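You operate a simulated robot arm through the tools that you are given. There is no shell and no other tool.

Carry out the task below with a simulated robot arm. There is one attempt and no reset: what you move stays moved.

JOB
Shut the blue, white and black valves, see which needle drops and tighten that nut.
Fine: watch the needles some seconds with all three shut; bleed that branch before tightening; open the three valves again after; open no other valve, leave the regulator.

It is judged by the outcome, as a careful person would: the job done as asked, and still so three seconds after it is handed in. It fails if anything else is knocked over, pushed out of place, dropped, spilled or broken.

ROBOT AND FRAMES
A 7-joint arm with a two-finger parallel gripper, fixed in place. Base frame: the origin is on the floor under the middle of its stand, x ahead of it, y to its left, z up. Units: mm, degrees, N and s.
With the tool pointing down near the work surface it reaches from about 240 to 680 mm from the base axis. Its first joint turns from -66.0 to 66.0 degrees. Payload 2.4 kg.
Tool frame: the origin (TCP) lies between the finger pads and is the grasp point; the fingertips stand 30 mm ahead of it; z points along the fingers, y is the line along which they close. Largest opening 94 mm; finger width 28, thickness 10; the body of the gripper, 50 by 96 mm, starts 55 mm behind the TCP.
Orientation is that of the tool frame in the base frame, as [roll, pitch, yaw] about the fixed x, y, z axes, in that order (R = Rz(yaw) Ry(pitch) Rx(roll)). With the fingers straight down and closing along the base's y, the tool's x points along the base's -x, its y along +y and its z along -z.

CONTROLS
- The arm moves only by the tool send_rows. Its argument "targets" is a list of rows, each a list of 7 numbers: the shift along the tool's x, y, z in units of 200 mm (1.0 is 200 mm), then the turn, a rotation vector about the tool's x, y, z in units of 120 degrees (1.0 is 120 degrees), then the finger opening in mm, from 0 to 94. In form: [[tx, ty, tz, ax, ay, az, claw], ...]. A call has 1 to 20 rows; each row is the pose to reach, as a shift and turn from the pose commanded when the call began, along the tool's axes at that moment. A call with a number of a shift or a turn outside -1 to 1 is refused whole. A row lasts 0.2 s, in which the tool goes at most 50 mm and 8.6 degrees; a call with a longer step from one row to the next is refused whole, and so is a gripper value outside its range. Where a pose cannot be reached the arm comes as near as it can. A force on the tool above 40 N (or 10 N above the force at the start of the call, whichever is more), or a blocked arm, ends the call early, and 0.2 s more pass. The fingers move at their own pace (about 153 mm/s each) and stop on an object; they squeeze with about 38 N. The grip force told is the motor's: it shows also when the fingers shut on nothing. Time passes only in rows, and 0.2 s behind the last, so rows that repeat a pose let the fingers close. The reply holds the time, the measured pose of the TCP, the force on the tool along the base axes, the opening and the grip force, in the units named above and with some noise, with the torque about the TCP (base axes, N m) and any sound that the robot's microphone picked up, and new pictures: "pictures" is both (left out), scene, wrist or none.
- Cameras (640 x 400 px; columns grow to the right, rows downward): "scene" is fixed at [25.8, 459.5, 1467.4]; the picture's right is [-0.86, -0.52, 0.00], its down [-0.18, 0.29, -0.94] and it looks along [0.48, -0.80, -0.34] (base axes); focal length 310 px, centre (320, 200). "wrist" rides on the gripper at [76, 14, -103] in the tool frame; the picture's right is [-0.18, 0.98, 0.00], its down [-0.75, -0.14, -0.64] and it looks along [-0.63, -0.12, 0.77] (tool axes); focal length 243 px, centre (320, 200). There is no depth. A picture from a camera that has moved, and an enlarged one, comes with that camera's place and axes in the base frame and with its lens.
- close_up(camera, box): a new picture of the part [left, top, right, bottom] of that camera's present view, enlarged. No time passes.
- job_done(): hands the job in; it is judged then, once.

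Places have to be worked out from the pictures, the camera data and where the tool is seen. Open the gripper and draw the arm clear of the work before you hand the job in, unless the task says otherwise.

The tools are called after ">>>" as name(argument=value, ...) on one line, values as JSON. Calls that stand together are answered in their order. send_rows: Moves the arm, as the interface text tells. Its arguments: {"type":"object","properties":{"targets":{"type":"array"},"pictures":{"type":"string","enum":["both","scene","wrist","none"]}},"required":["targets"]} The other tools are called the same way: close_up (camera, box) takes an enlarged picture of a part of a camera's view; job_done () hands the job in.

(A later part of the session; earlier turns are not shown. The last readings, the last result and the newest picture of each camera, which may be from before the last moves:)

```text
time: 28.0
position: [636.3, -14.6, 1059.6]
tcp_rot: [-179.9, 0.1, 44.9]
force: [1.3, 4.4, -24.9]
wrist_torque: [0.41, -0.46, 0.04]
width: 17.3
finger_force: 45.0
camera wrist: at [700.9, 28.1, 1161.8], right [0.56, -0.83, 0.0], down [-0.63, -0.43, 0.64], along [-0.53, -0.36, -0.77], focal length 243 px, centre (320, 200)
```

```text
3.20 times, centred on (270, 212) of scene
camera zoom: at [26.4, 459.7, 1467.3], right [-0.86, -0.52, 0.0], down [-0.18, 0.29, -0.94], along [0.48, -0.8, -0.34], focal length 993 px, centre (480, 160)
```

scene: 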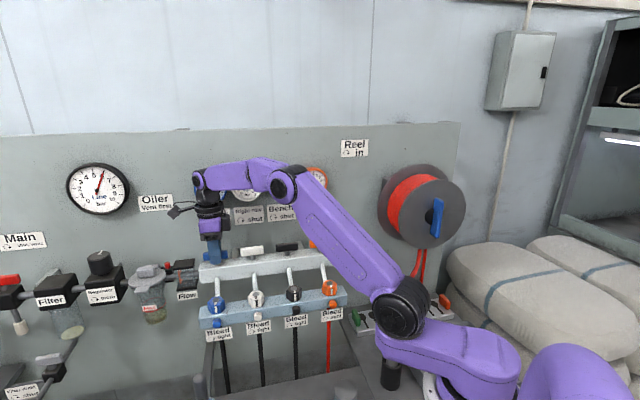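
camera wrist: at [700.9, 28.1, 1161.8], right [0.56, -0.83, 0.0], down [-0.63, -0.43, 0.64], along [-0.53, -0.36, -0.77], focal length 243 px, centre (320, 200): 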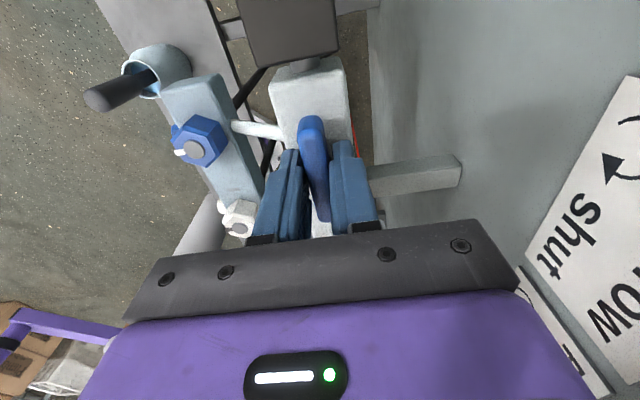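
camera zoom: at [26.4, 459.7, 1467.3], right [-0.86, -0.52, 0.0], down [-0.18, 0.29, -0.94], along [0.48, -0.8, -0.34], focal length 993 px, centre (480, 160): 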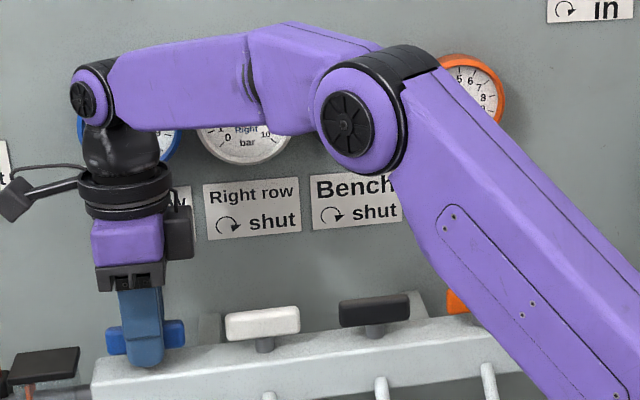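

All three are shut. I release, lift and retreat so every gauge is visible to the scene camera.

>>> send_rows(targets=[[0, 0, 0, 0, 0, 0, 40], [0, 0, 0, 0, 0, 0, 45], [0, 0, -0.17, 0, 0, 0, 45], [0, 0, -0.35, 0, 0, 0, 45], [0, -0.15, -0.4, 0, 0, -0.05, 45], [-0.05, -0.2, -0.45, 0, 0, -0.115, 45], [-0.1, -0.25, -0.5, 0, 0, -0.18, 45], [-0.16, -0.3, -0.55, 0, 0, -0.245, 45], [-0.22, -0.34, -0.6, 0, 0, -0.31, 45], [-0.3, -0.38, -0.66, 0, 0, -0.375, 45], [-0.38, -0.42, -0.72, 0, 0, -0.44, 45], [-0.46, -0.475, -0.78, 0, 0, -0.505, 45], [-0.54, -0.475, -0.84, 0, 0, -0.57, 45], [-0.62, -0.475, -0.9, 0, 0, -0.635, 45], [-0.7, -0.475, -0.95, 0, 0, -0.7, 45], [-0.7, -0.475, -0.95, 0, 0, -0.75, 45]], pictures="scene")

>>> close_up(camera="scene", box=[180, 150, 360, 275])

```text
time: 31.4
position: [468.8, -47.4, 1251.0]
tcp_rot: [180.0, 0.0, 135.1]
force: [0.4, -0.3, -0.6]
wrist_torque: [-0.01, 0.0, -0.01]
width: 45.0
finger_force: 0.0
```

scene: 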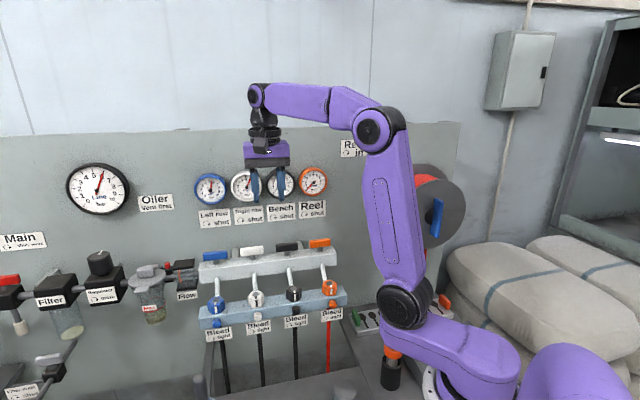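

```text
3.20 times, centred on (270, 212) of scene
camera zoom: at [25.8, 459.5, 1467.4], right [-0.86, -0.52, 0.0], down [-0.18, 0.29, -0.94], along [0.48, -0.8, -0.34], focal length 993 px, centre (480, 160)
```

zoom: 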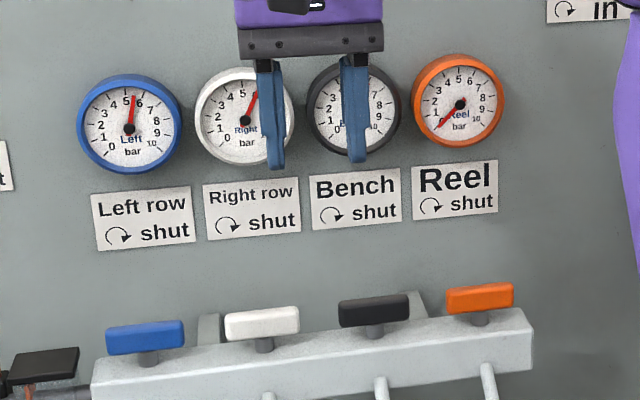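

The Left row (blue) needle already looks lower. I move fully clear and watch for several seconds with all three shut.

>>> send_rows(targets=[[0.05, -0.2, -0.1, 0, 0, 0, 45], [0.1, -0.4, -0.2, 0, 0, 0, 45], [0.1, -0.6, -0.3, 0, 0, 0, 45], [0.1, -0.725, -0.4, 0, 0, 0, 45], [0.1, -0.725, -0.4, 0, 0, 0, 45], [0.1, -0.725, -0.4, 0, 0, 0, 45]], pictures="scene")

>>> close_up(camera="scene", box=[180, 150, 360, 275])

```text
time: 32.8
position: [352.0, -135.6, 1329.3]
tcp_rot: [180.0, 0.0, 135.0]
force: [-0.1, -0.2, -0.9]
wrist_torque: [-0.04, -0.01, 0.02]
width: 44.9
finger_force: 0.0
```

scene: 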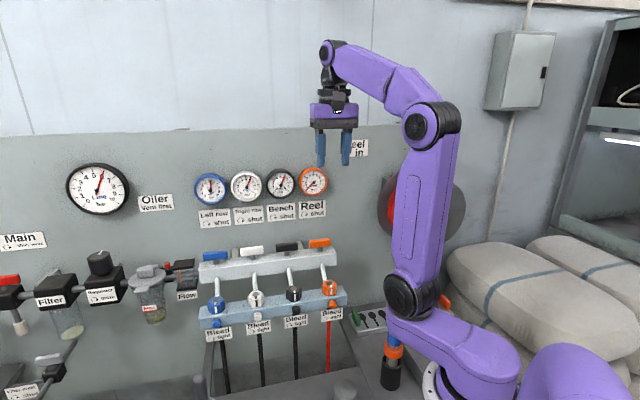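

```text
3.20 times, centred on (270, 212) of scene
camera zoom: at [25.8, 459.5, 1467.4], right [-0.86, -0.52, 0.0], down [-0.18, 0.29, -0.94], along [0.48, -0.8, -0.34], focal length 993 px, centre (480, 160)
```

zoom: 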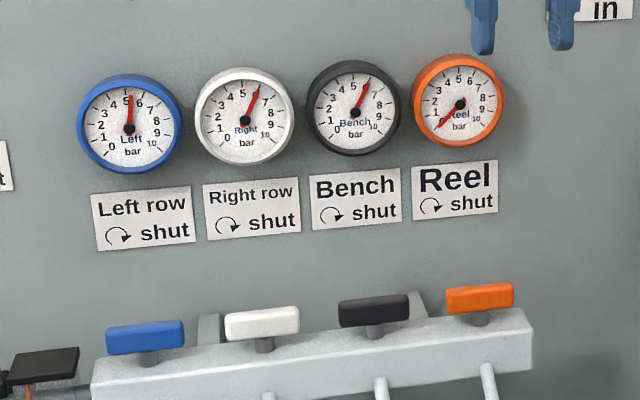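

Left row keeps dropping (about 5.2 now), white and black stay at 6. I hold still 4 s more to be sure.

>>> send_rows(targets=[[0, 0, 0, 0, 0, 0, 45], [0, 0, 0, 0, 0, 0, 45], [0, 0, 0, 0, 0, 0, 45], [0, 0, 0, 0, 0, 0, 45], [0, 0, 0, 0, 0, 0, 45], [0, 0, 0, 0, 0, 0, 45], [0, 0, 0, 0, 0, 0, 45], [0, 0, 0, 0, 0, 0, 45], [0, 0, 0, 0, 0, 0, 45], [0, 0, 0, 0, 0, 0, 45], [0, 0, 0, 0, 0, 0, 45], [0, 0, 0, 0, 0, 0, 45], [0, 0, 0, 0, 0, 0, 45], [0, 0, 0, 0, 0, 0, 45], [0, 0, 0, 0, 0, 0, 45], [0, 0, 0, 0, 0, 0, 45], [0, 0, 0, 0, 0, 0, 45], [0, 0, 0, 0, 0, 0, 45], [0, 0, 0, 0, 0, 0, 45], [0, 0, 0, 0, 0, 0, 45]], pictures="none")

>>> close_up(camera="scene", box=[180, 150, 360, 275])

>>> close_up(camera="scene", box=[190, 270, 290, 340])

>>> close_up(camera="wrist", box=[320, 0, 640, 200])

```text
time: 37.0
position: [352.6, -135.2, 1329.4]
tcp_rot: [-180.0, 0.1, 135.0]
force: [0.3, 0.5, 0.3]
wrist_torque: [0.01, -0.01, -0.01]
width: 45.0
finger_force: 0.0
```

```text
3.20 times, centred on (270, 212) of scene
camera zoom: at [25.8, 459.5, 1467.4], right [-0.86, -0.52, 0.0], down [-0.18, 0.29, -0.94], along [0.48, -0.8, -0.34], focal length 993 px, centre (480, 160)
```

zoom: 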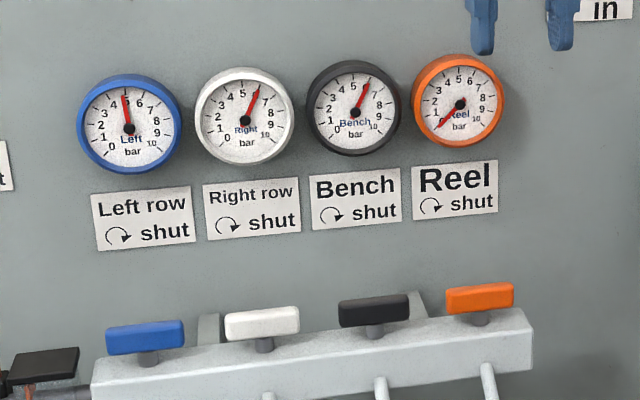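

```text
5.71 times, centred on (240, 305) of scene
camera zoom: at [25.8, 459.5, 1467.4], right [-0.86, -0.52, 0.0], down [-0.18, 0.29, -0.94], along [0.48, -0.8, -0.34], focal length 1773 px, centre (777, -400)
```

zoom: 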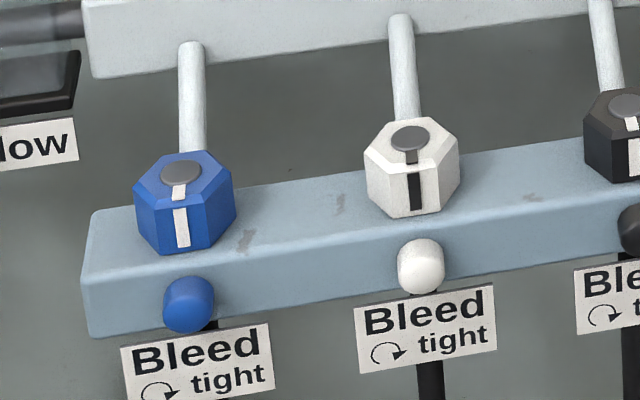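

```text
2.00 times, centred on (480, 100) of wrist
camera zoom: at [309.5, -72.4, 1431.2], right [0.83, 0.56, 0.0], down [0.43, -0.63, 0.64], along [0.36, -0.53, -0.77], focal length 485 px, centre (0, 400)
```

zoom: 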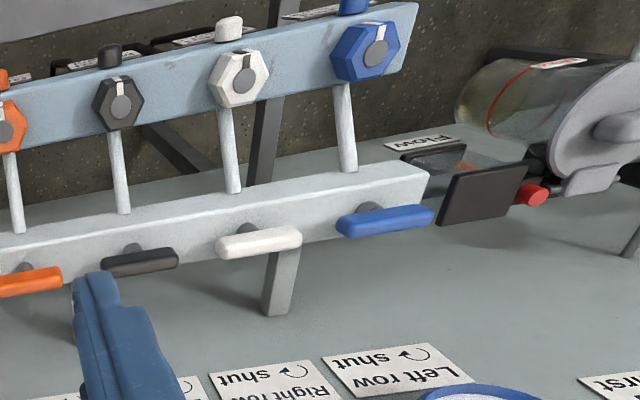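

Only the Left row (blue) needle falls (6 → 4.8 bar); white and black hold at 6. So the blue nut leaks. Next I must bleed the blue branch; I move the wrist camera over the blue bleed knob to see it and the nearby cup/brush.

>>> send_rows(targets=[[0.08, 0.16, 0.1, 0, 0, 0, 45], [0.17, 0.33, 0.2, 0, 0, 0, 45], [0.25, 0.5, 0.3, 0, 0, 0, 45], [0.33, 0.67, 0.4, 0, 0, 0, 45], [0.42, 0.84, 0.5, 0, 0, 0, 45], [0.5, 1.0, 0.6, 0, 0, 0, 45]], pictures="none")

>>> send_rows(targets=[[0.07, 0.14, 0.1, 0, 0, 0, 45], [0.14, 0.28, 0.2, 0, 0, 0, 45], [0.225, 0.425, 0.31, 0, 0, 0, 45], [0.225, 0.425, 0.31, 0, 0, 0, 45]], pictures="both")

>>> close_up(camera="wrist", box=[160, 0, 480, 200])

```text
time: 38.4
position: [425.2, 77.2, 1211.4]
tcp_rot: [-180.0, 0.0, 135.0]
force: [0.5, -0.3, -0.8]
wrist_torque: [0.01, 0.03, 0.01]
width: 45.1
finger_force: 0.0
```

```text
time: 39.4
position: [453.6, 171.0, 1148.2]
tcp_rot: [-180.0, 0.1, 135.0]
force: [-0.1, -1.1, 0.4]
wrist_torque: [0.0, -0.04, -0.02]
width: 45.1
finger_force: 0.2
camera wrist: at [410.5, 233.1, 1249.7], right [0.83, 0.56, 0.0], down [0.43, -0.63, 0.64], along [0.36, -0.53, -0.77], focal length 243 px, centre (320, 200)
```

scene: 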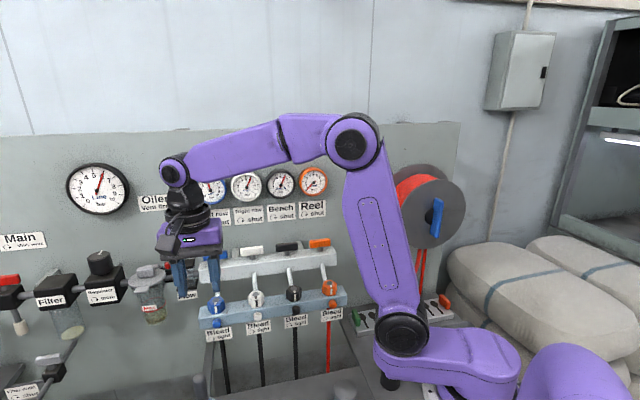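
wrist: 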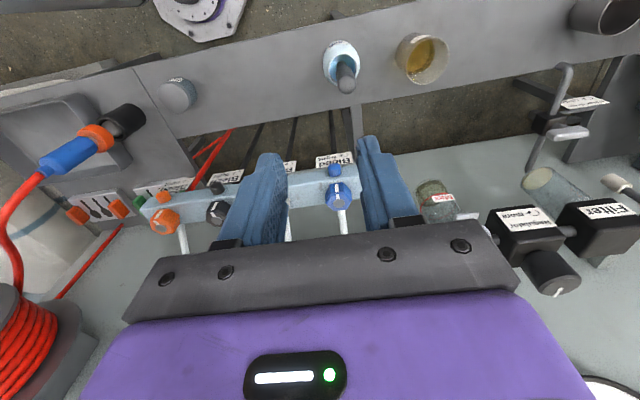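

```text
2.00 times, centred on (320, 100) of wrist
camera zoom: at [410.5, 233.1, 1249.7], right [0.83, 0.56, 0.0], down [0.43, -0.63, 0.64], along [0.36, -0.53, -0.77], focal length 485 px, centre (320, 400)
```

zoom: 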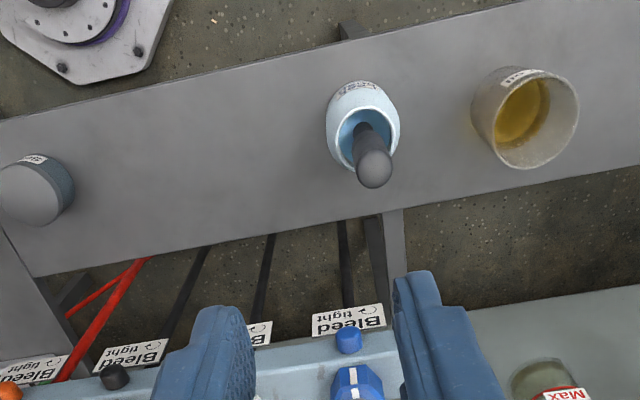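

I can now see the blue bleed knob (≈ u 440, n -322, z 945), its label below, and the cup with a brush standing lower on the shelf (brush tip ≈ u 475, n -225, z 880). A closer look at the knob before planning the grip.

>>> close_up(camera="wrist", box=[290, 135, 380, 215])

>>> close_up(camera="scene", box=[195, 285, 245, 345])

>>> close_up(camera="scene", box=[180, 320, 380, 400])

```text
5.00 times, centred on (335, 175) of wrist
camera zoom: at [410.5, 233.1, 1249.7], right [0.83, 0.56, 0.0], down [0.43, -0.63, 0.64], along [0.36, -0.53, -0.77], focal length 1213 px, centre (245, 325)
```

zoom: 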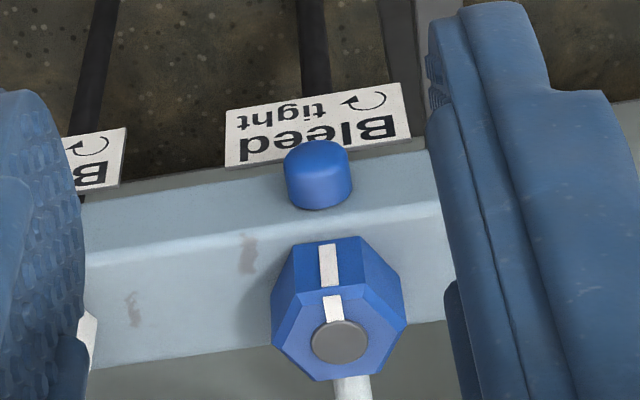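

```text
6.67 times, centred on (220, 315) of scene
camera zoom: at [25.8, 459.6, 1467.4], right [-0.86, -0.52, 0.0], down [-0.18, 0.29, -0.94], along [0.48, -0.8, -0.34], focal length 2069 px, centre (987, -567)
```

zoom: 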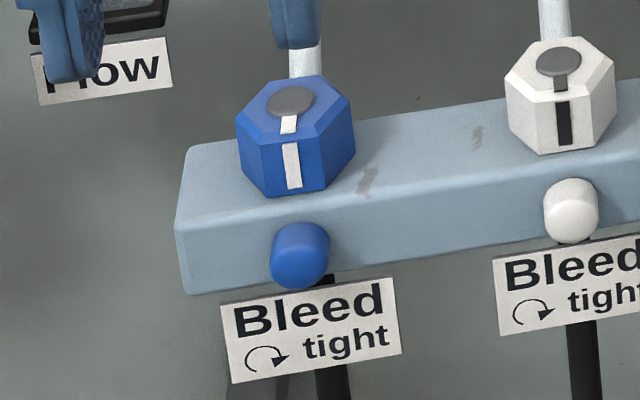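

```text
3.20 times, centred on (280, 360) of scene
camera zoom: at [25.8, 459.6, 1467.4], right [-0.86, -0.52, 0.0], down [-0.18, 0.29, -0.94], along [0.48, -0.8, -0.34], focal length 993 px, centre (448, -312)
```

zoom: 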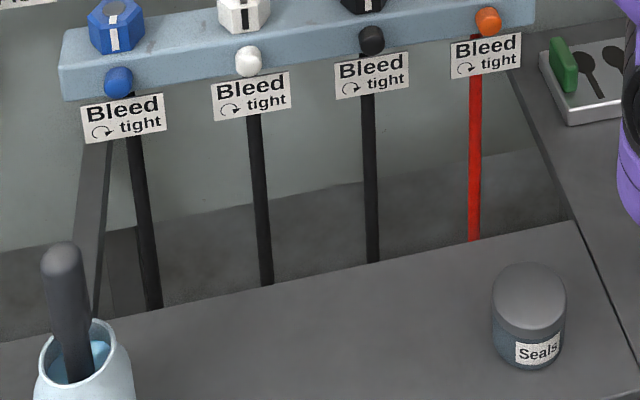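

Knob is a smooth ~21 mm cylinder, axis pointing horizontally out from the rail at z≈943, so I need the tool horizontal, pointing at the wall. I pitch the tool up here in free space and check that the arm reaches it.

>>> send_rows(targets=[[0, 0, 0, 0, -0.068, 0, 45], [0, 0, 0, 0, -0.136, 0, 45], [0, 0, 0, 0, -0.204, 0, 45], [0, 0, 0, 0, -0.272, 0, 45], [0, 0, 0, 0, -0.34, 0, 45], [0, 0, 0, 0, -0.408, 0, 45], [0, 0, 0, 0, -0.476, 0, 45], [0, 0, 0, 0, -0.544, 0, 45], [0, 0, 0, 0, -0.612, 0, 45], [0, 0, 0, 0, -0.68, 0, 45], [0, 0, 0, 0, -0.75, 0, 45], [0, 0, 0, 0, -0.75, 0, 45]], pictures="scene")

```text
time: 42.0
position: [452.4, 168.9, 1149.3]
tcp_rot: [12.7, 90.0, -32.4]
force: [0.8, 0.5, 0.0]
wrist_torque: [0.01, -0.02, 0.03]
width: 44.9
finger_force: 0.0
```

scene: 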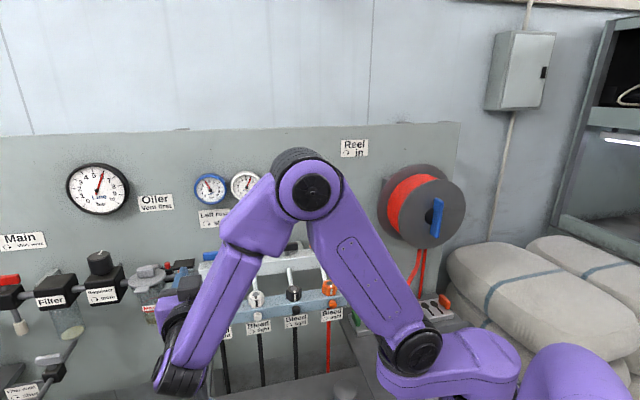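

The horizontal tool pose is reached. Now I roll the tool so the wrist camera is out of the way of the brush (first 90°, then further), checking reach.

>>> send_rows(targets=[[0, 0, 0, 0, 0, 0.068, 45], [0, 0, 0, 0, 0, 0.136, 45], [0, 0, 0, 0, 0, 0.204, 45], [0, 0, 0, 0, 0, 0.272, 45], [0, 0, 0, 0, 0, 0.34, 45], [0, 0, 0, 0, 0, 0.408, 45], [0, 0, 0, 0, 0, 0.476, 45], [0, 0, 0, 0, 0, 0.544, 45], [0, 0, 0, 0, 0, 0.612, 45], [0, 0, 0, 0, 0, 0.68, 45], [0, 0, 0, 0, 0, 0.75, 45], [0, 0, 0, 0, 0, 0.75, 45]], pictures="both")

```text
time: 44.6
position: [426.8, 247.3, 1198.0]
tcp_rot: [90.0, 0.4, 44.9]
force: [-0.6, 0.2, -0.3]
wrist_torque: [0.0, -0.01, 0.01]
width: 45.0
finger_force: 0.1
out of reach, approached as far as the arm can: row 3, 4, 7, 8, 9, 10, 11, 12
camera wrist: at [408.8, 372.6, 1210.1], right [-0.13, -0.13, 0.98], down [-0.99, -0.08, -0.14], along [0.09, -0.99, -0.11], focal length 243 px, centre (320, 200)
```

scene: 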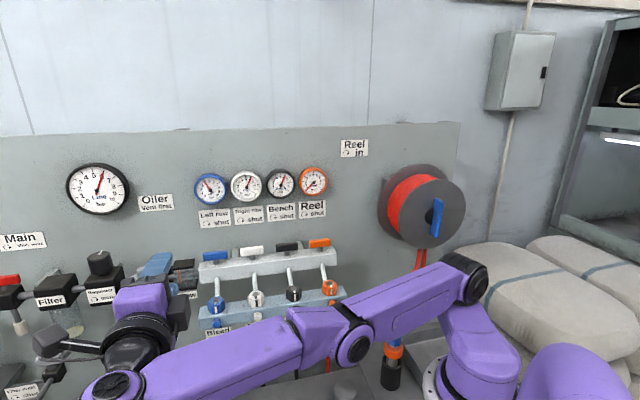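
wrist: 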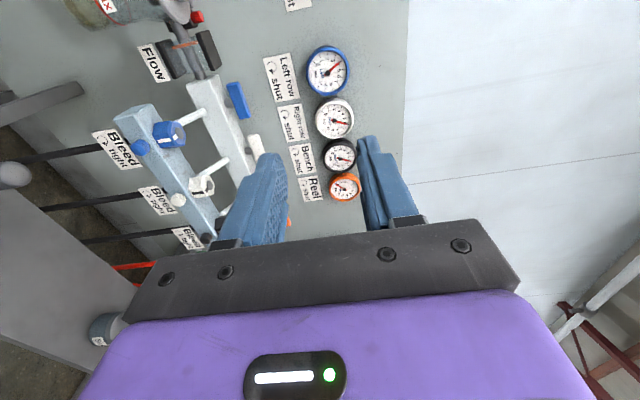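

With this roll the arm ran out of reach and folded into a poor posture. I reverse that roll back to where it was fine and will try the other roll direction.

>>> send_rows(targets=[[0, 0, 0, 0, 0, -0.068, 45], [0, 0, 0, 0, 0, -0.136, 45], [0, 0, 0, 0, 0, -0.204, 45], [0, 0, 0, 0, 0, -0.272, 45], [0, 0, 0, 0, 0, -0.34, 45], [0, 0, 0, 0, 0, -0.408, 45]], pictures="scene")

```text
time: 46.0
position: [425.6, 247.1, 1197.2]
tcp_rot: [90.0, 49.1, 44.8]
force: [0.2, -0.3, 0.4]
wrist_torque: [0.03, 0.01, 0.02]
width: 45.2
finger_force: 0.1
out of reach, approached as far as the arm can: row 5, 6
```

scene: 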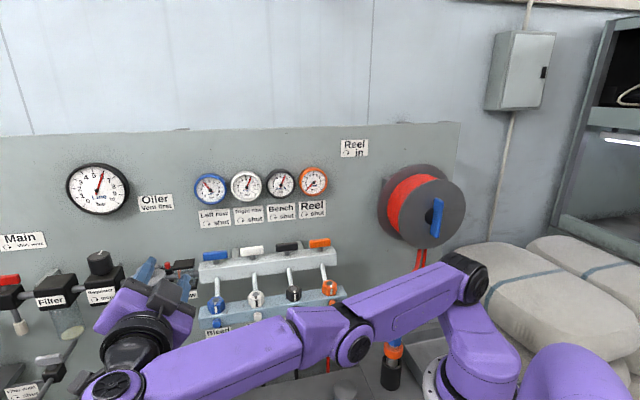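

The commanded pose was clipped to the reachable one. I roll back to the earlier good orientation while returning to the earlier position.

>>> send_rows(targets=[[0.01, -0.04, 0.05, 0, 0, -0.06, 45], [0.02, -0.09, 0.12, 0, 0, -0.12, 45], [0.03, -0.14, 0.18, 0, 0, -0.18, 45], [0.04, -0.19, 0.25, 0, 0, -0.24, 45], [0.05, -0.24, 0.31, 0, 0, -0.3, 45], [0.06, -0.29, 0.37, 0, 0, -0.342, 45], [0.06, -0.29, 0.37, 0, 0, -0.342, 45]], pictures="scene")

```text
time: 47.6
position: [429.2, 250.8, 1151.8]
tcp_rot: [-96.8, 89.8, -141.9]
force: [-1.2, 0.3, -0.7]
wrist_torque: [0.03, 0.05, -0.01]
width: 45.2
finger_force: 0.0
out of reach, approached as far as the arm can: row 1, 2, 3, 4, 5, 6, 7
```

scene: 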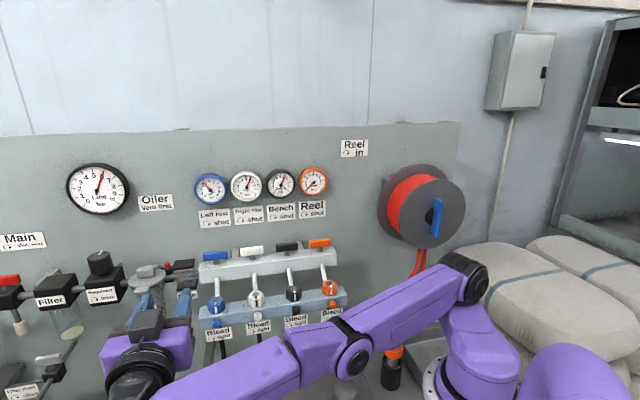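

Orientation is back but the elbow is folded low. I pitch the tool back to straight down and raise it to let the arm recover its normal elbow-up posture.

>>> send_rows(targets=[[-0.04, 0, 0, 0, 0.068, 0, 45], [-0.08, 0, 0, 0, 0.136, 0, 45], [-0.12, 0, 0, 0, 0.204, 0, 45], [-0.16, 0, 0, 0, 0.272, 0, 45], [-0.2, 0, 0, 0, 0.34, 0, 45], [-0.24, 0, 0, 0, 0.408, 0, 45], [-0.28, 0, 0, 0, 0.476, 0, 45], [-0.32, 0, 0, 0, 0.544, 0, 45], [-0.36, 0, 0, 0, 0.612, 0, 45], [-0.4, 0, 0, 0, 0.68, 0, 45], [-0.4, 0, 0, 0, 0.75, 0, 45], [-0.4, 0, 0, 0, 0.75, 0, 45]], pictures="scene")

```text
time: 50.2
position: [427.0, 250.9, 1230.6]
tcp_rot: [180.0, 0.0, 134.9]
force: [-0.7, 0.0, 1.2]
wrist_torque: [0.02, 0.0, 0.01]
width: 45.1
finger_force: 0.1
```

scene: 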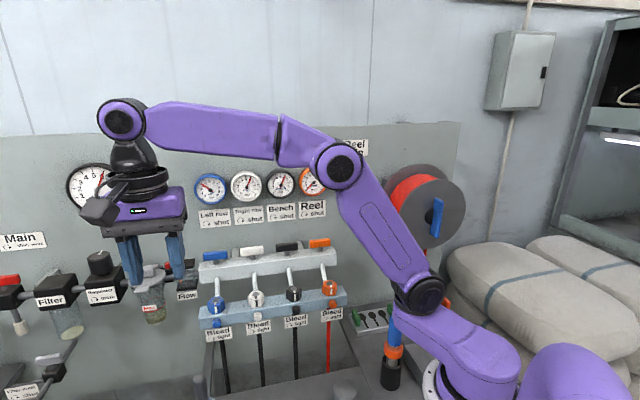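

The arm recovered its elbow-up posture. A gentler option: the pads only need to stay parallel to the knob axis, so I can grip the knob with the tool leaned back 45° and turn about the knob axis. I move in front of the rail and lean the tool 45°.

>>> send_rows(targets=[[-0.08, -0.033, 0.14, 0, -0.0625, 0, 45], [-0.16, -0.066, 0.28, 0, -0.125, 0, 45], [-0.24, -0.1, 0.43, 0, -0.1875, 0, 45], [-0.32, -0.133, 0.57, 0, -0.25, 0, 45], [-0.4, -0.166, 0.71, 0, -0.3125, 0, 45], [-0.475, -0.2, 0.85, 0, -0.375, 0, 45], [-0.475, -0.2, 0.85, 0, -0.375, 0, 45]], pictures="both")

```text
time: 51.8
position: [466.6, 155.8, 1063.4]
tcp_rot: [-180.0, 45.1, 135.0]
force: [-0.2, -1.0, 0.1]
wrist_torque: [-0.02, 0.0, -0.02]
width: 45.2
finger_force: 0.0
camera wrist: at [387.7, 253.9, 1081.1], right [0.79, 0.6, 0.13], down [-0.05, -0.16, 0.99], along [0.62, -0.78, -0.09], focal length 243 px, centre (320, 200)
```

scene: 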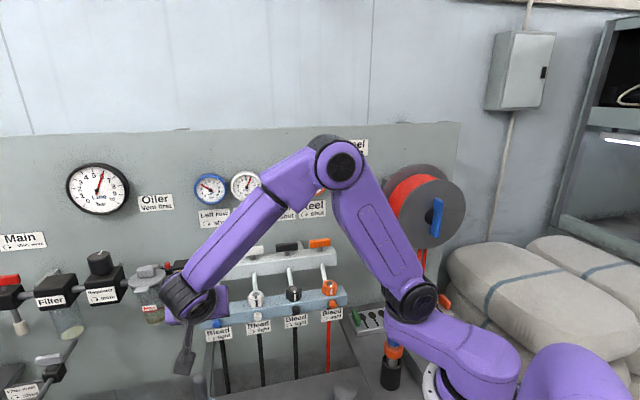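
wrist: 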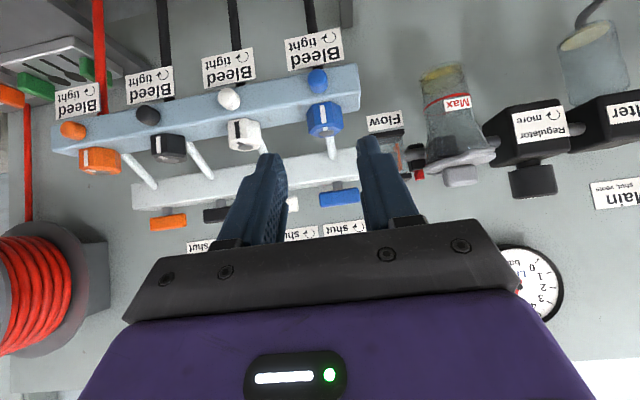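

The 45° lean works and confirms the knob at u≈441, z≈943. Opening is counter-clockwise, which tilts the tool toward blue's far side, so I pre-tilt 60° the other way first, here in free air.

>>> send_rows(targets=[[0, 0, 0, -0.044, 0, 0.044, 45], [0, 0, 0, -0.088, 0, 0.088, 45], [0, 0, 0, -0.132, 0, 0.132, 45], [0, 0, 0, -0.177, 0, 0.177, 45], [0, 0, 0, -0.221, 0, 0.221, 45], [0, 0, 0, -0.265, 0, 0.265, 45], [0, 0, 0, -0.309, 0, 0.309, 45], [0, 0, 0, -0.3535, 0, 0.3535, 45], [0, 0, 0, -0.3535, 0, 0.3535, 45]], pictures="both")

```text
time: 53.8
position: [531.8, 214.1, 1156.6]
tcp_rot: [114.9, 22.0, 94.7]
force: [0.3, 0.1, 0.1]
wrist_torque: [-0.03, 0.03, -0.01]
width: 45.0
finger_force: 0.1
out of reach, approached as far as the arm can: row 5, 6, 7, 8, 9
camera wrist: at [437.9, 297.0, 1178.7], right [0.4, 0.2, 0.9], down [-0.59, -0.7, 0.41], along [0.71, -0.69, -0.16], focal length 243 px, centre (320, 200)
```

scene: 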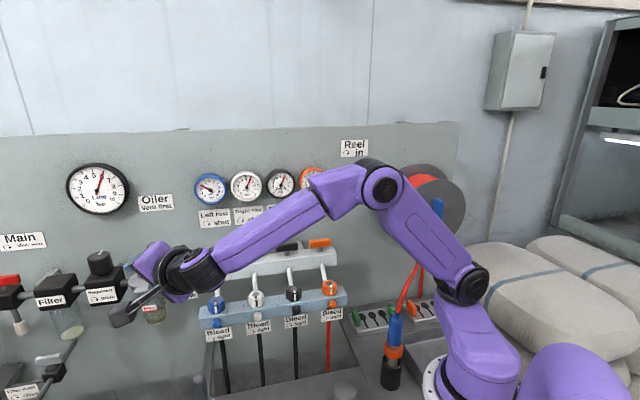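
wrist: 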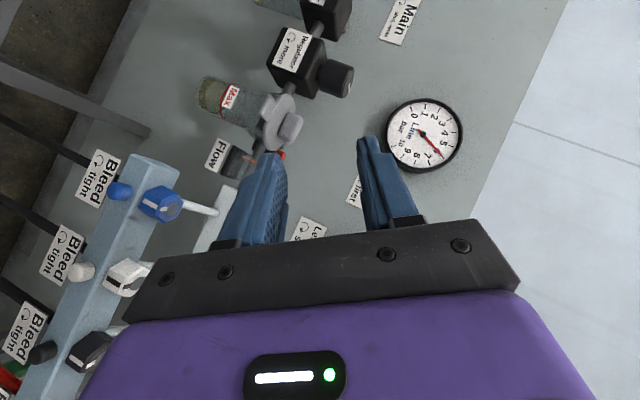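

That tilt puts the wrist too close to the base and the arm drifted off target, so the reachable tilt is the other way. I rotate back to zero tilt in free air.

>>> send_rows(targets=[[0, 0, 0, 0.044, 0, -0.044, 45], [0, 0, 0, 0.088, 0, -0.088, 45], [0, 0, 0, 0.132, 0, -0.132, 45], [0, 0, 0, 0.177, 0, -0.177, 45], [0, 0, 0, 0.221, 0, -0.221, 45], [0, 0, 0, 0.265, 0, -0.265, 45], [0, 0, 0, 0.309, 0, -0.309, 45], [0, 0, 0, 0.342, 0, -0.342, 45], [0, 0, 0, 0.342, 0, -0.342, 45]], pictures="scene")

```text
time: 55.8
position: [526.3, 212.8, 1156.2]
tcp_rot: [177.3, 44.8, 133.2]
force: [0.2, -0.3, -0.8]
wrist_torque: [0.03, 0.02, -0.02]
width: 44.9
finger_force: 0.0
```

scene: 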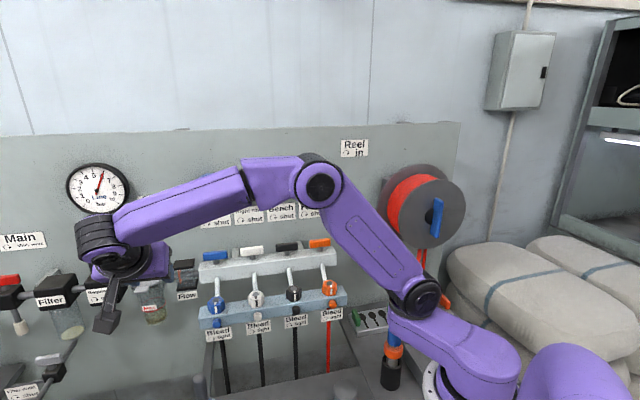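

Back to zero tilt (about 2° left, which I correct). I now move to a pre-approach point in front of the blue bleed knob, above the brush.

>>> send_rows(targets=[[0.09, -0.074, 0.14, 0.002, 0, -0.002, 45], [0.187, -0.148, 0.283, 0.004, 0, -0.004, 45], [0.281, -0.222, 0.424, 0.006, 0, -0.006, 45], [0.374, -0.296, 0.565, 0.008, 0, -0.008, 45], [0.468, -0.37, 0.707, 0.01, 0, -0.01, 45], [0.5615, -0.444, 0.848, 0.0113, 0, -0.0113, 45], [0.5615, -0.444, 0.848, 0.0113, 0, -0.0113, 45]], pictures="both")

>>> close_up(camera="wrist", box=[240, 60, 400, 160])

```text
time: 57.4
position: [497.5, 127.0, 951.4]
tcp_rot: [180.0, 45.1, 134.9]
force: [0.1, 0.1, 0.5]
wrist_torque: [-0.01, 0.01, 0.0]
width: 45.1
finger_force: 0.1
camera wrist: at [419.9, 225.9, 970.7], right [0.79, 0.6, 0.13], down [-0.04, -0.16, 0.99], along [0.62, -0.78, -0.1], focal length 243 px, centre (320, 200)
```

scene: 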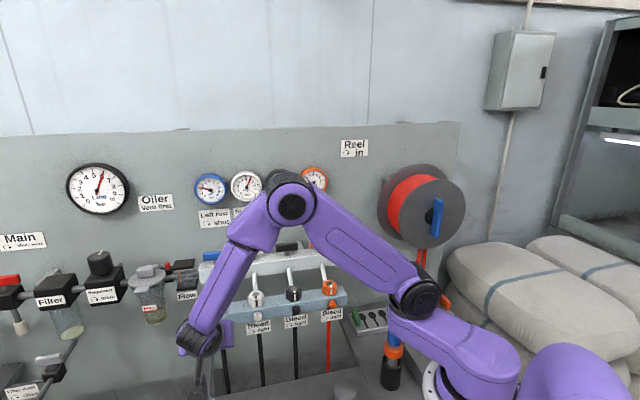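
wrist: 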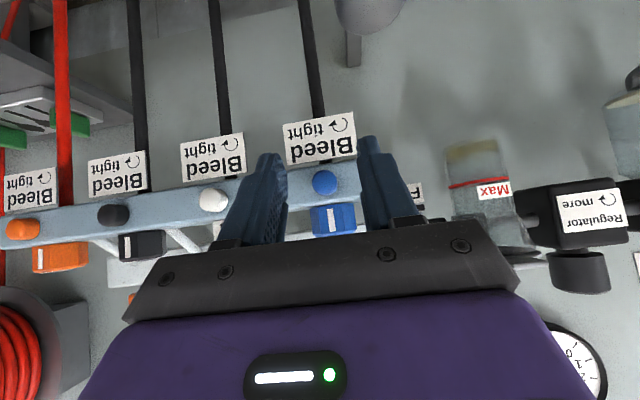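

```text
4.00 times, centred on (320, 110) of wrist
camera zoom: at [419.9, 225.9, 970.7], right [0.79, 0.6, 0.13], down [-0.04, -0.16, 0.99], along [0.62, -0.78, -0.1], focal length 970 px, centre (320, 560)
```

zoom: 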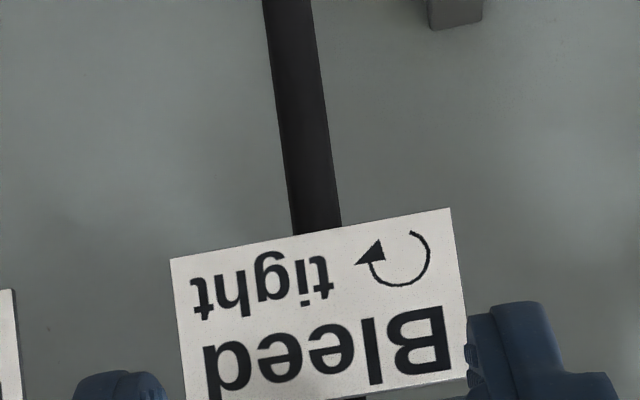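

I take a closer look at the knob between the fingers for a precise height.

>>> close_up(camera="wrist", box=[264, 140, 392, 220])

>>> close_up(camera="scene", box=[150, 280, 250, 400])

```text
5.00 times, centred on (328, 180) of wrist
camera zoom: at [419.9, 225.9, 970.7], right [0.79, 0.6, 0.13], down [-0.04, -0.16, 0.99], along [0.62, -0.78, -0.1], focal length 1213 px, centre (280, 300)
```

zoom: 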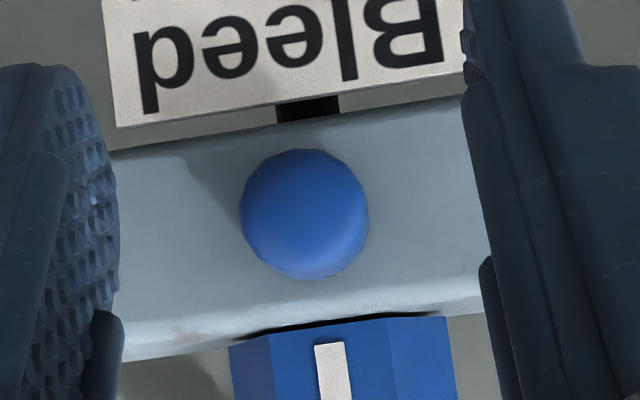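

```text
3.33 times, centred on (200, 340) of scene
camera zoom: at [25.8, 459.5, 1467.4], right [-0.86, -0.52, 0.0], down [-0.18, 0.29, -0.94], along [0.48, -0.8, -0.34], focal length 1034 px, centre (720, -267)
```

zoom: 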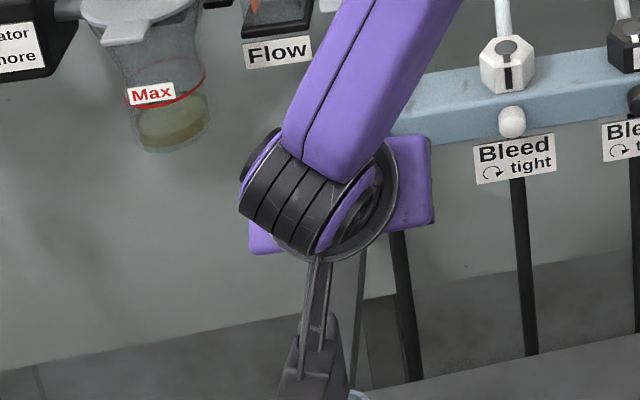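

The knob (Ø≈19 mm, axis u≈441, z≈941) is centred between the fingers. I advance 34 mm straight toward it along its axis, then close.

>>> send_rows(targets=[[-0.04, 0, 0.04, 0, 0, 0, 45], [-0.08, 0, 0.08, 0, 0, 0, 45], [-0.122, 0, 0.122, 0, 0, 0, 45], [-0.122, 0, 0.122, 0, 0, 0, 45]], pictures="wrist")

>>> close_up(camera="wrist", box=[240, 130, 400, 230])

```text
time: 58.4
position: [522.0, 101.5, 953.6]
tcp_rot: [180.0, 44.9, 135.0]
force: [0.5, 0.1, -0.3]
wrist_torque: [-0.01, 0.04, -0.02]
width: 44.8
finger_force: 0.0
camera wrist: at [443.6, 200.8, 971.7], right [0.79, 0.6, 0.13], down [-0.04, -0.16, 0.99], along [0.62, -0.78, -0.1], focal length 243 px, centre (320, 200)
```

wrist: 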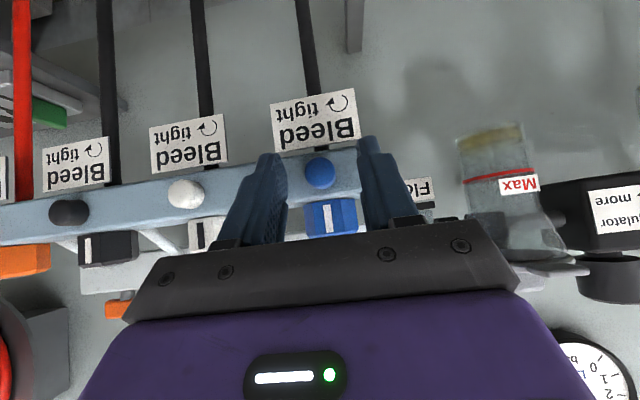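

```text
4.00 times, centred on (320, 180) of wrist
camera zoom: at [443.6, 200.8, 971.7], right [0.79, 0.6, 0.13], down [-0.04, -0.16, 0.99], along [0.62, -0.78, -0.1], focal length 970 px, centre (320, 280)
```

zoom: 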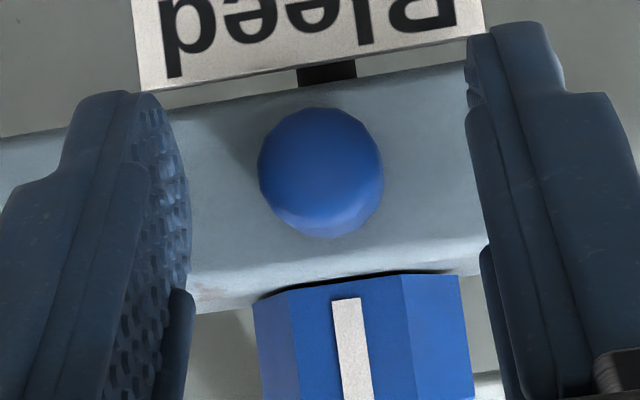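

No contact so far and the knob is between the pads. Closing on it.

>>> send_rows(targets=[[0, 0, 0, 0, 0, 0, 30], [0, 0, 0, 0, 0, 0, 20], [0, 0, 0, 0, 0, 0, 10], [0, 0, 0, 0, 0, 0, 5], [0, 0, 0, 0, 0, 0, 5]], pictures="wrist")

>>> close_up(camera="wrist", box=[240, 130, 400, 230])

```text
time: 59.6
position: [520.7, 101.7, 952.7]
tcp_rot: [-179.9, 44.9, 134.9]
force: [-9.5, -9.7, 2.5]
wrist_torque: [-0.17, 0.06, -0.4]
width: 17.5
finger_force: 45.5
camera wrist: at [443.2, 199.8, 971.5], right [0.79, 0.6, 0.13], down [-0.04, -0.15, 0.99], along [0.61, -0.78, -0.1], focal length 243 px, centre (320, 200)
```

wrist: 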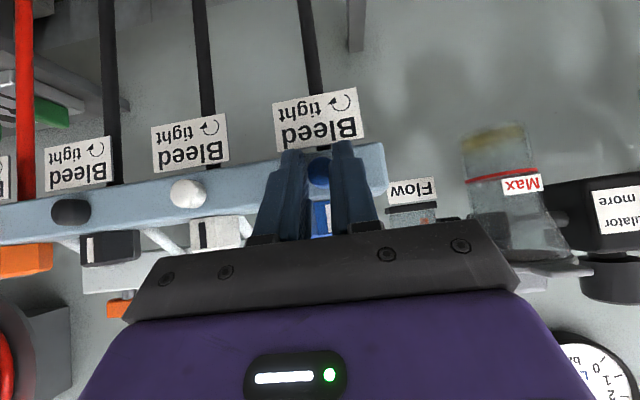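

```text
4.00 times, centred on (320, 180) of wrist
camera zoom: at [443.2, 199.8, 971.5], right [0.79, 0.6, 0.13], down [-0.04, -0.15, 0.99], along [0.61, -0.78, -0.1], focal length 970 px, centre (320, 280)
```

zoom: 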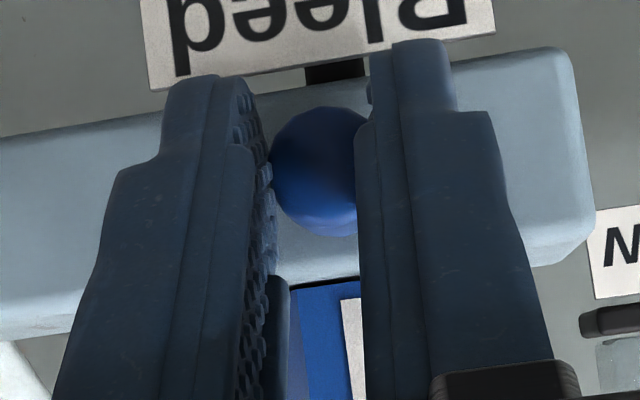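

Gripped (17.5 mm) with ~14 N sideways, so the knob is ~2 mm less along the rail. I trim that and start turning counter-clockwise about the knob's own axis, in small steps.

>>> send_rows(targets=[[0, -0.011, 0, 0, 0, 0, 5], [0.00035, -0.0035, 0.00035, 0.0442, 0, -0.0442, 5], [0.0014, 0.0039, 0.0014, 0.0884, 0, -0.0884, 5], [0.0031, 0.011, 0.0031, 0.1326, 0, -0.1326, 5]], pictures="both")

>>> close_up(camera="scene", box=[180, 150, 280, 220])

>>> close_up(camera="wrist", box=[240, 130, 400, 230])

```text
time: 60.6
position: [524.3, 104.4, 953.2]
tcp_rot: [-149.7, 40.9, 156.1]
force: [1.2, 2.8, 8.6]
wrist_torque: [-0.15, -0.27, 0.0]
width: 16.6
finger_force: 45.1
camera wrist: at [450.0, 206.8, 964.2], right [0.77, 0.59, -0.25], down [0.23, 0.12, 0.97], along [0.6, -0.8, -0.04], focal length 243 px, centre (320, 200)
```

scene: 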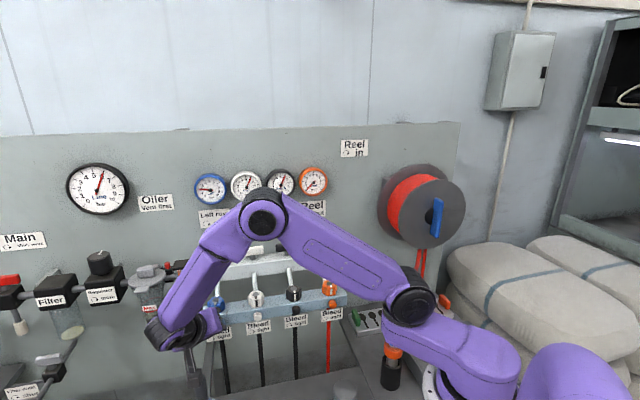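
wrist: 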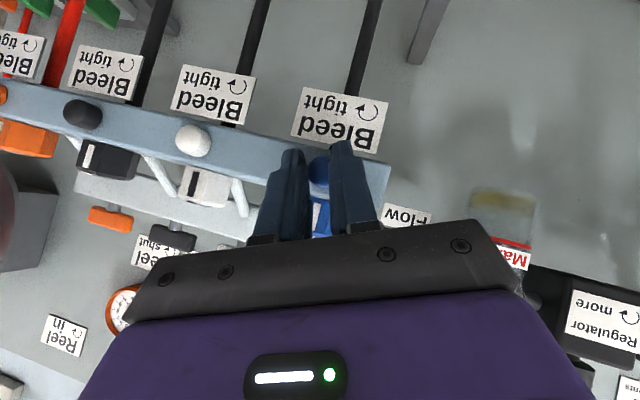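

```text
5.71 times, centred on (230, 185) of scene
camera zoom: at [25.7, 459.6, 1467.4], right [-0.86, -0.52, 0.0], down [-0.18, 0.29, -0.94], along [0.48, -0.8, -0.34], focal length 1773 px, centre (834, 286)
```

zoom: 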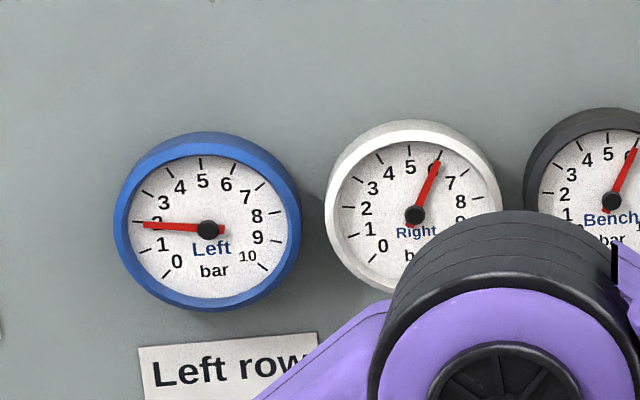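

```text
4.00 times, centred on (320, 180) of wrist
camera zoom: at [450.0, 206.8, 964.2], right [0.77, 0.59, -0.25], down [0.23, 0.12, 0.97], along [0.6, -0.8, -0.04], focal length 970 px, centre (320, 280)
```

zoom: 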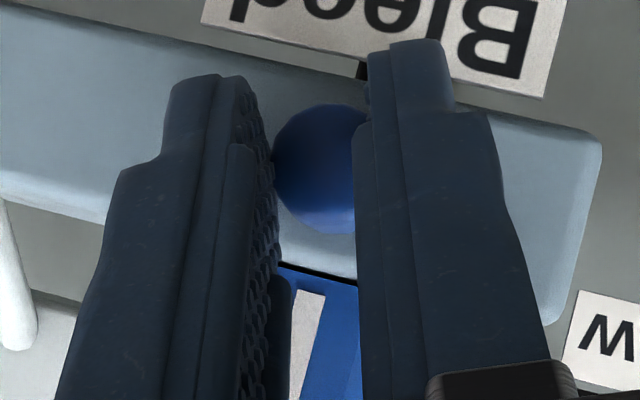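

The knob turns with little force and the Left needle is at about 2 bar and falling. I continue opening to about 60° in total.

>>> send_rows(targets=[[0.00035, 0.0075, 0.00035, 0.0442, 0, -0.0442, 5], [0.0014, 0.0149, 0.0014, 0.0884, 0, -0.0884, 5], [0.0031, 0.022, 0.0031, 0.1326, 0, -0.1326, 5]], pictures="both")

>>> close_up(camera="scene", box=[180, 150, 280, 220])

```text
time: 61.4
position: [527.6, 108.3, 949.1]
tcp_rot: [-125.5, 29.9, 170.5]
force: [12.8, 12.7, -3.3]
wrist_torque: [0.31, -0.2, 0.34]
width: 17.4
finger_force: 44.9
camera wrist: at [454.3, 212.4, 952.7], right [0.65, 0.47, -0.6], down [0.48, 0.37, 0.8], along [0.6, -0.8, 0.01], focal length 243 px, centre (320, 200)
```

scene: 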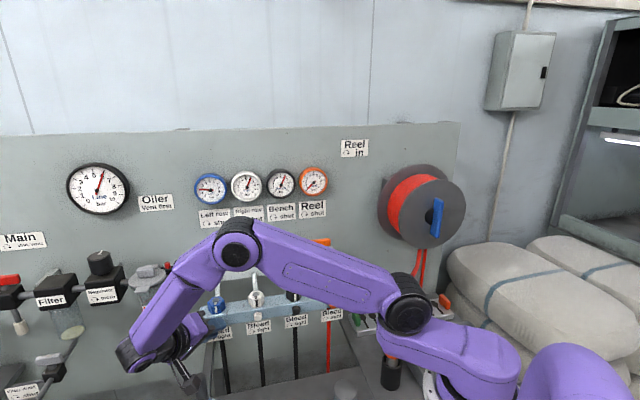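
wrist: 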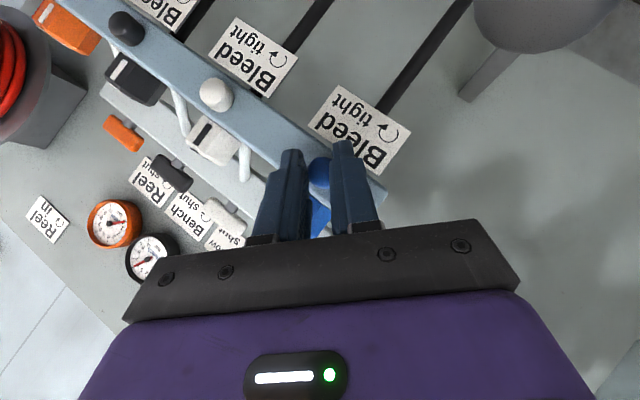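

```text
5.71 times, centred on (230, 185) of scene
camera zoom: at [26.2, 459.9, 1467.2], right [-0.86, -0.52, 0.0], down [-0.18, 0.29, -0.94], along [0.48, -0.8, -0.34], focal length 1773 px, centre (834, 286)
```

zoom: 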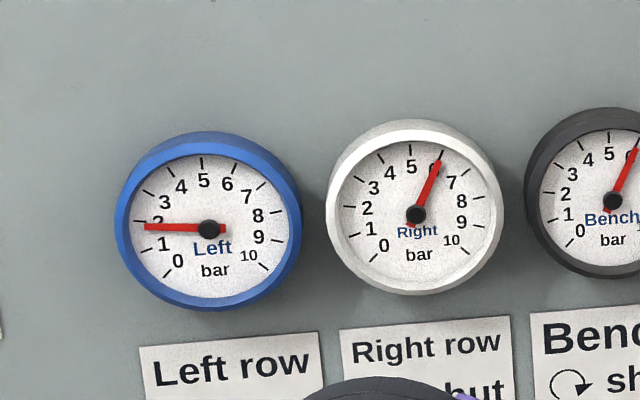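

Still no fast drop at 45°, and a sideways strain shows the knob axis is ~3 mm lower than assumed. I check the clearance to the brush before turning further.

>>> close_up(camera="scene", box=[100, 280, 260, 400])

>>> close_up(camera="wrist", box=[240, 130, 400, 230])

```text
3.33 times, centred on (180, 340) of scene
camera zoom: at [26.2, 459.9, 1467.2], right [-0.86, -0.52, 0.0], down [-0.18, 0.29, -0.94], along [0.48, -0.8, -0.34], focal length 1034 px, centre (787, -267)
```

zoom: 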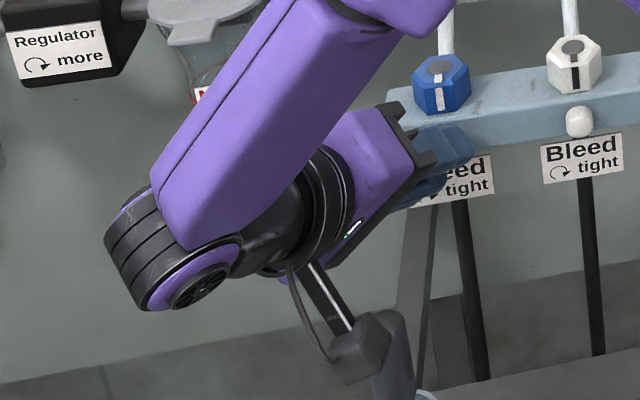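

```text
4.00 times, centred on (320, 180) of wrist
camera zoom: at [454.3, 212.4, 952.7], right [0.65, 0.47, -0.6], down [0.48, 0.37, 0.8], along [0.6, -0.8, 0.01], focal length 970 px, centre (320, 280)
```

zoom: 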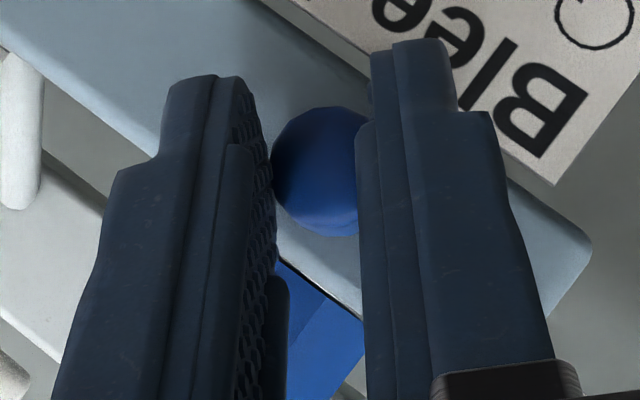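

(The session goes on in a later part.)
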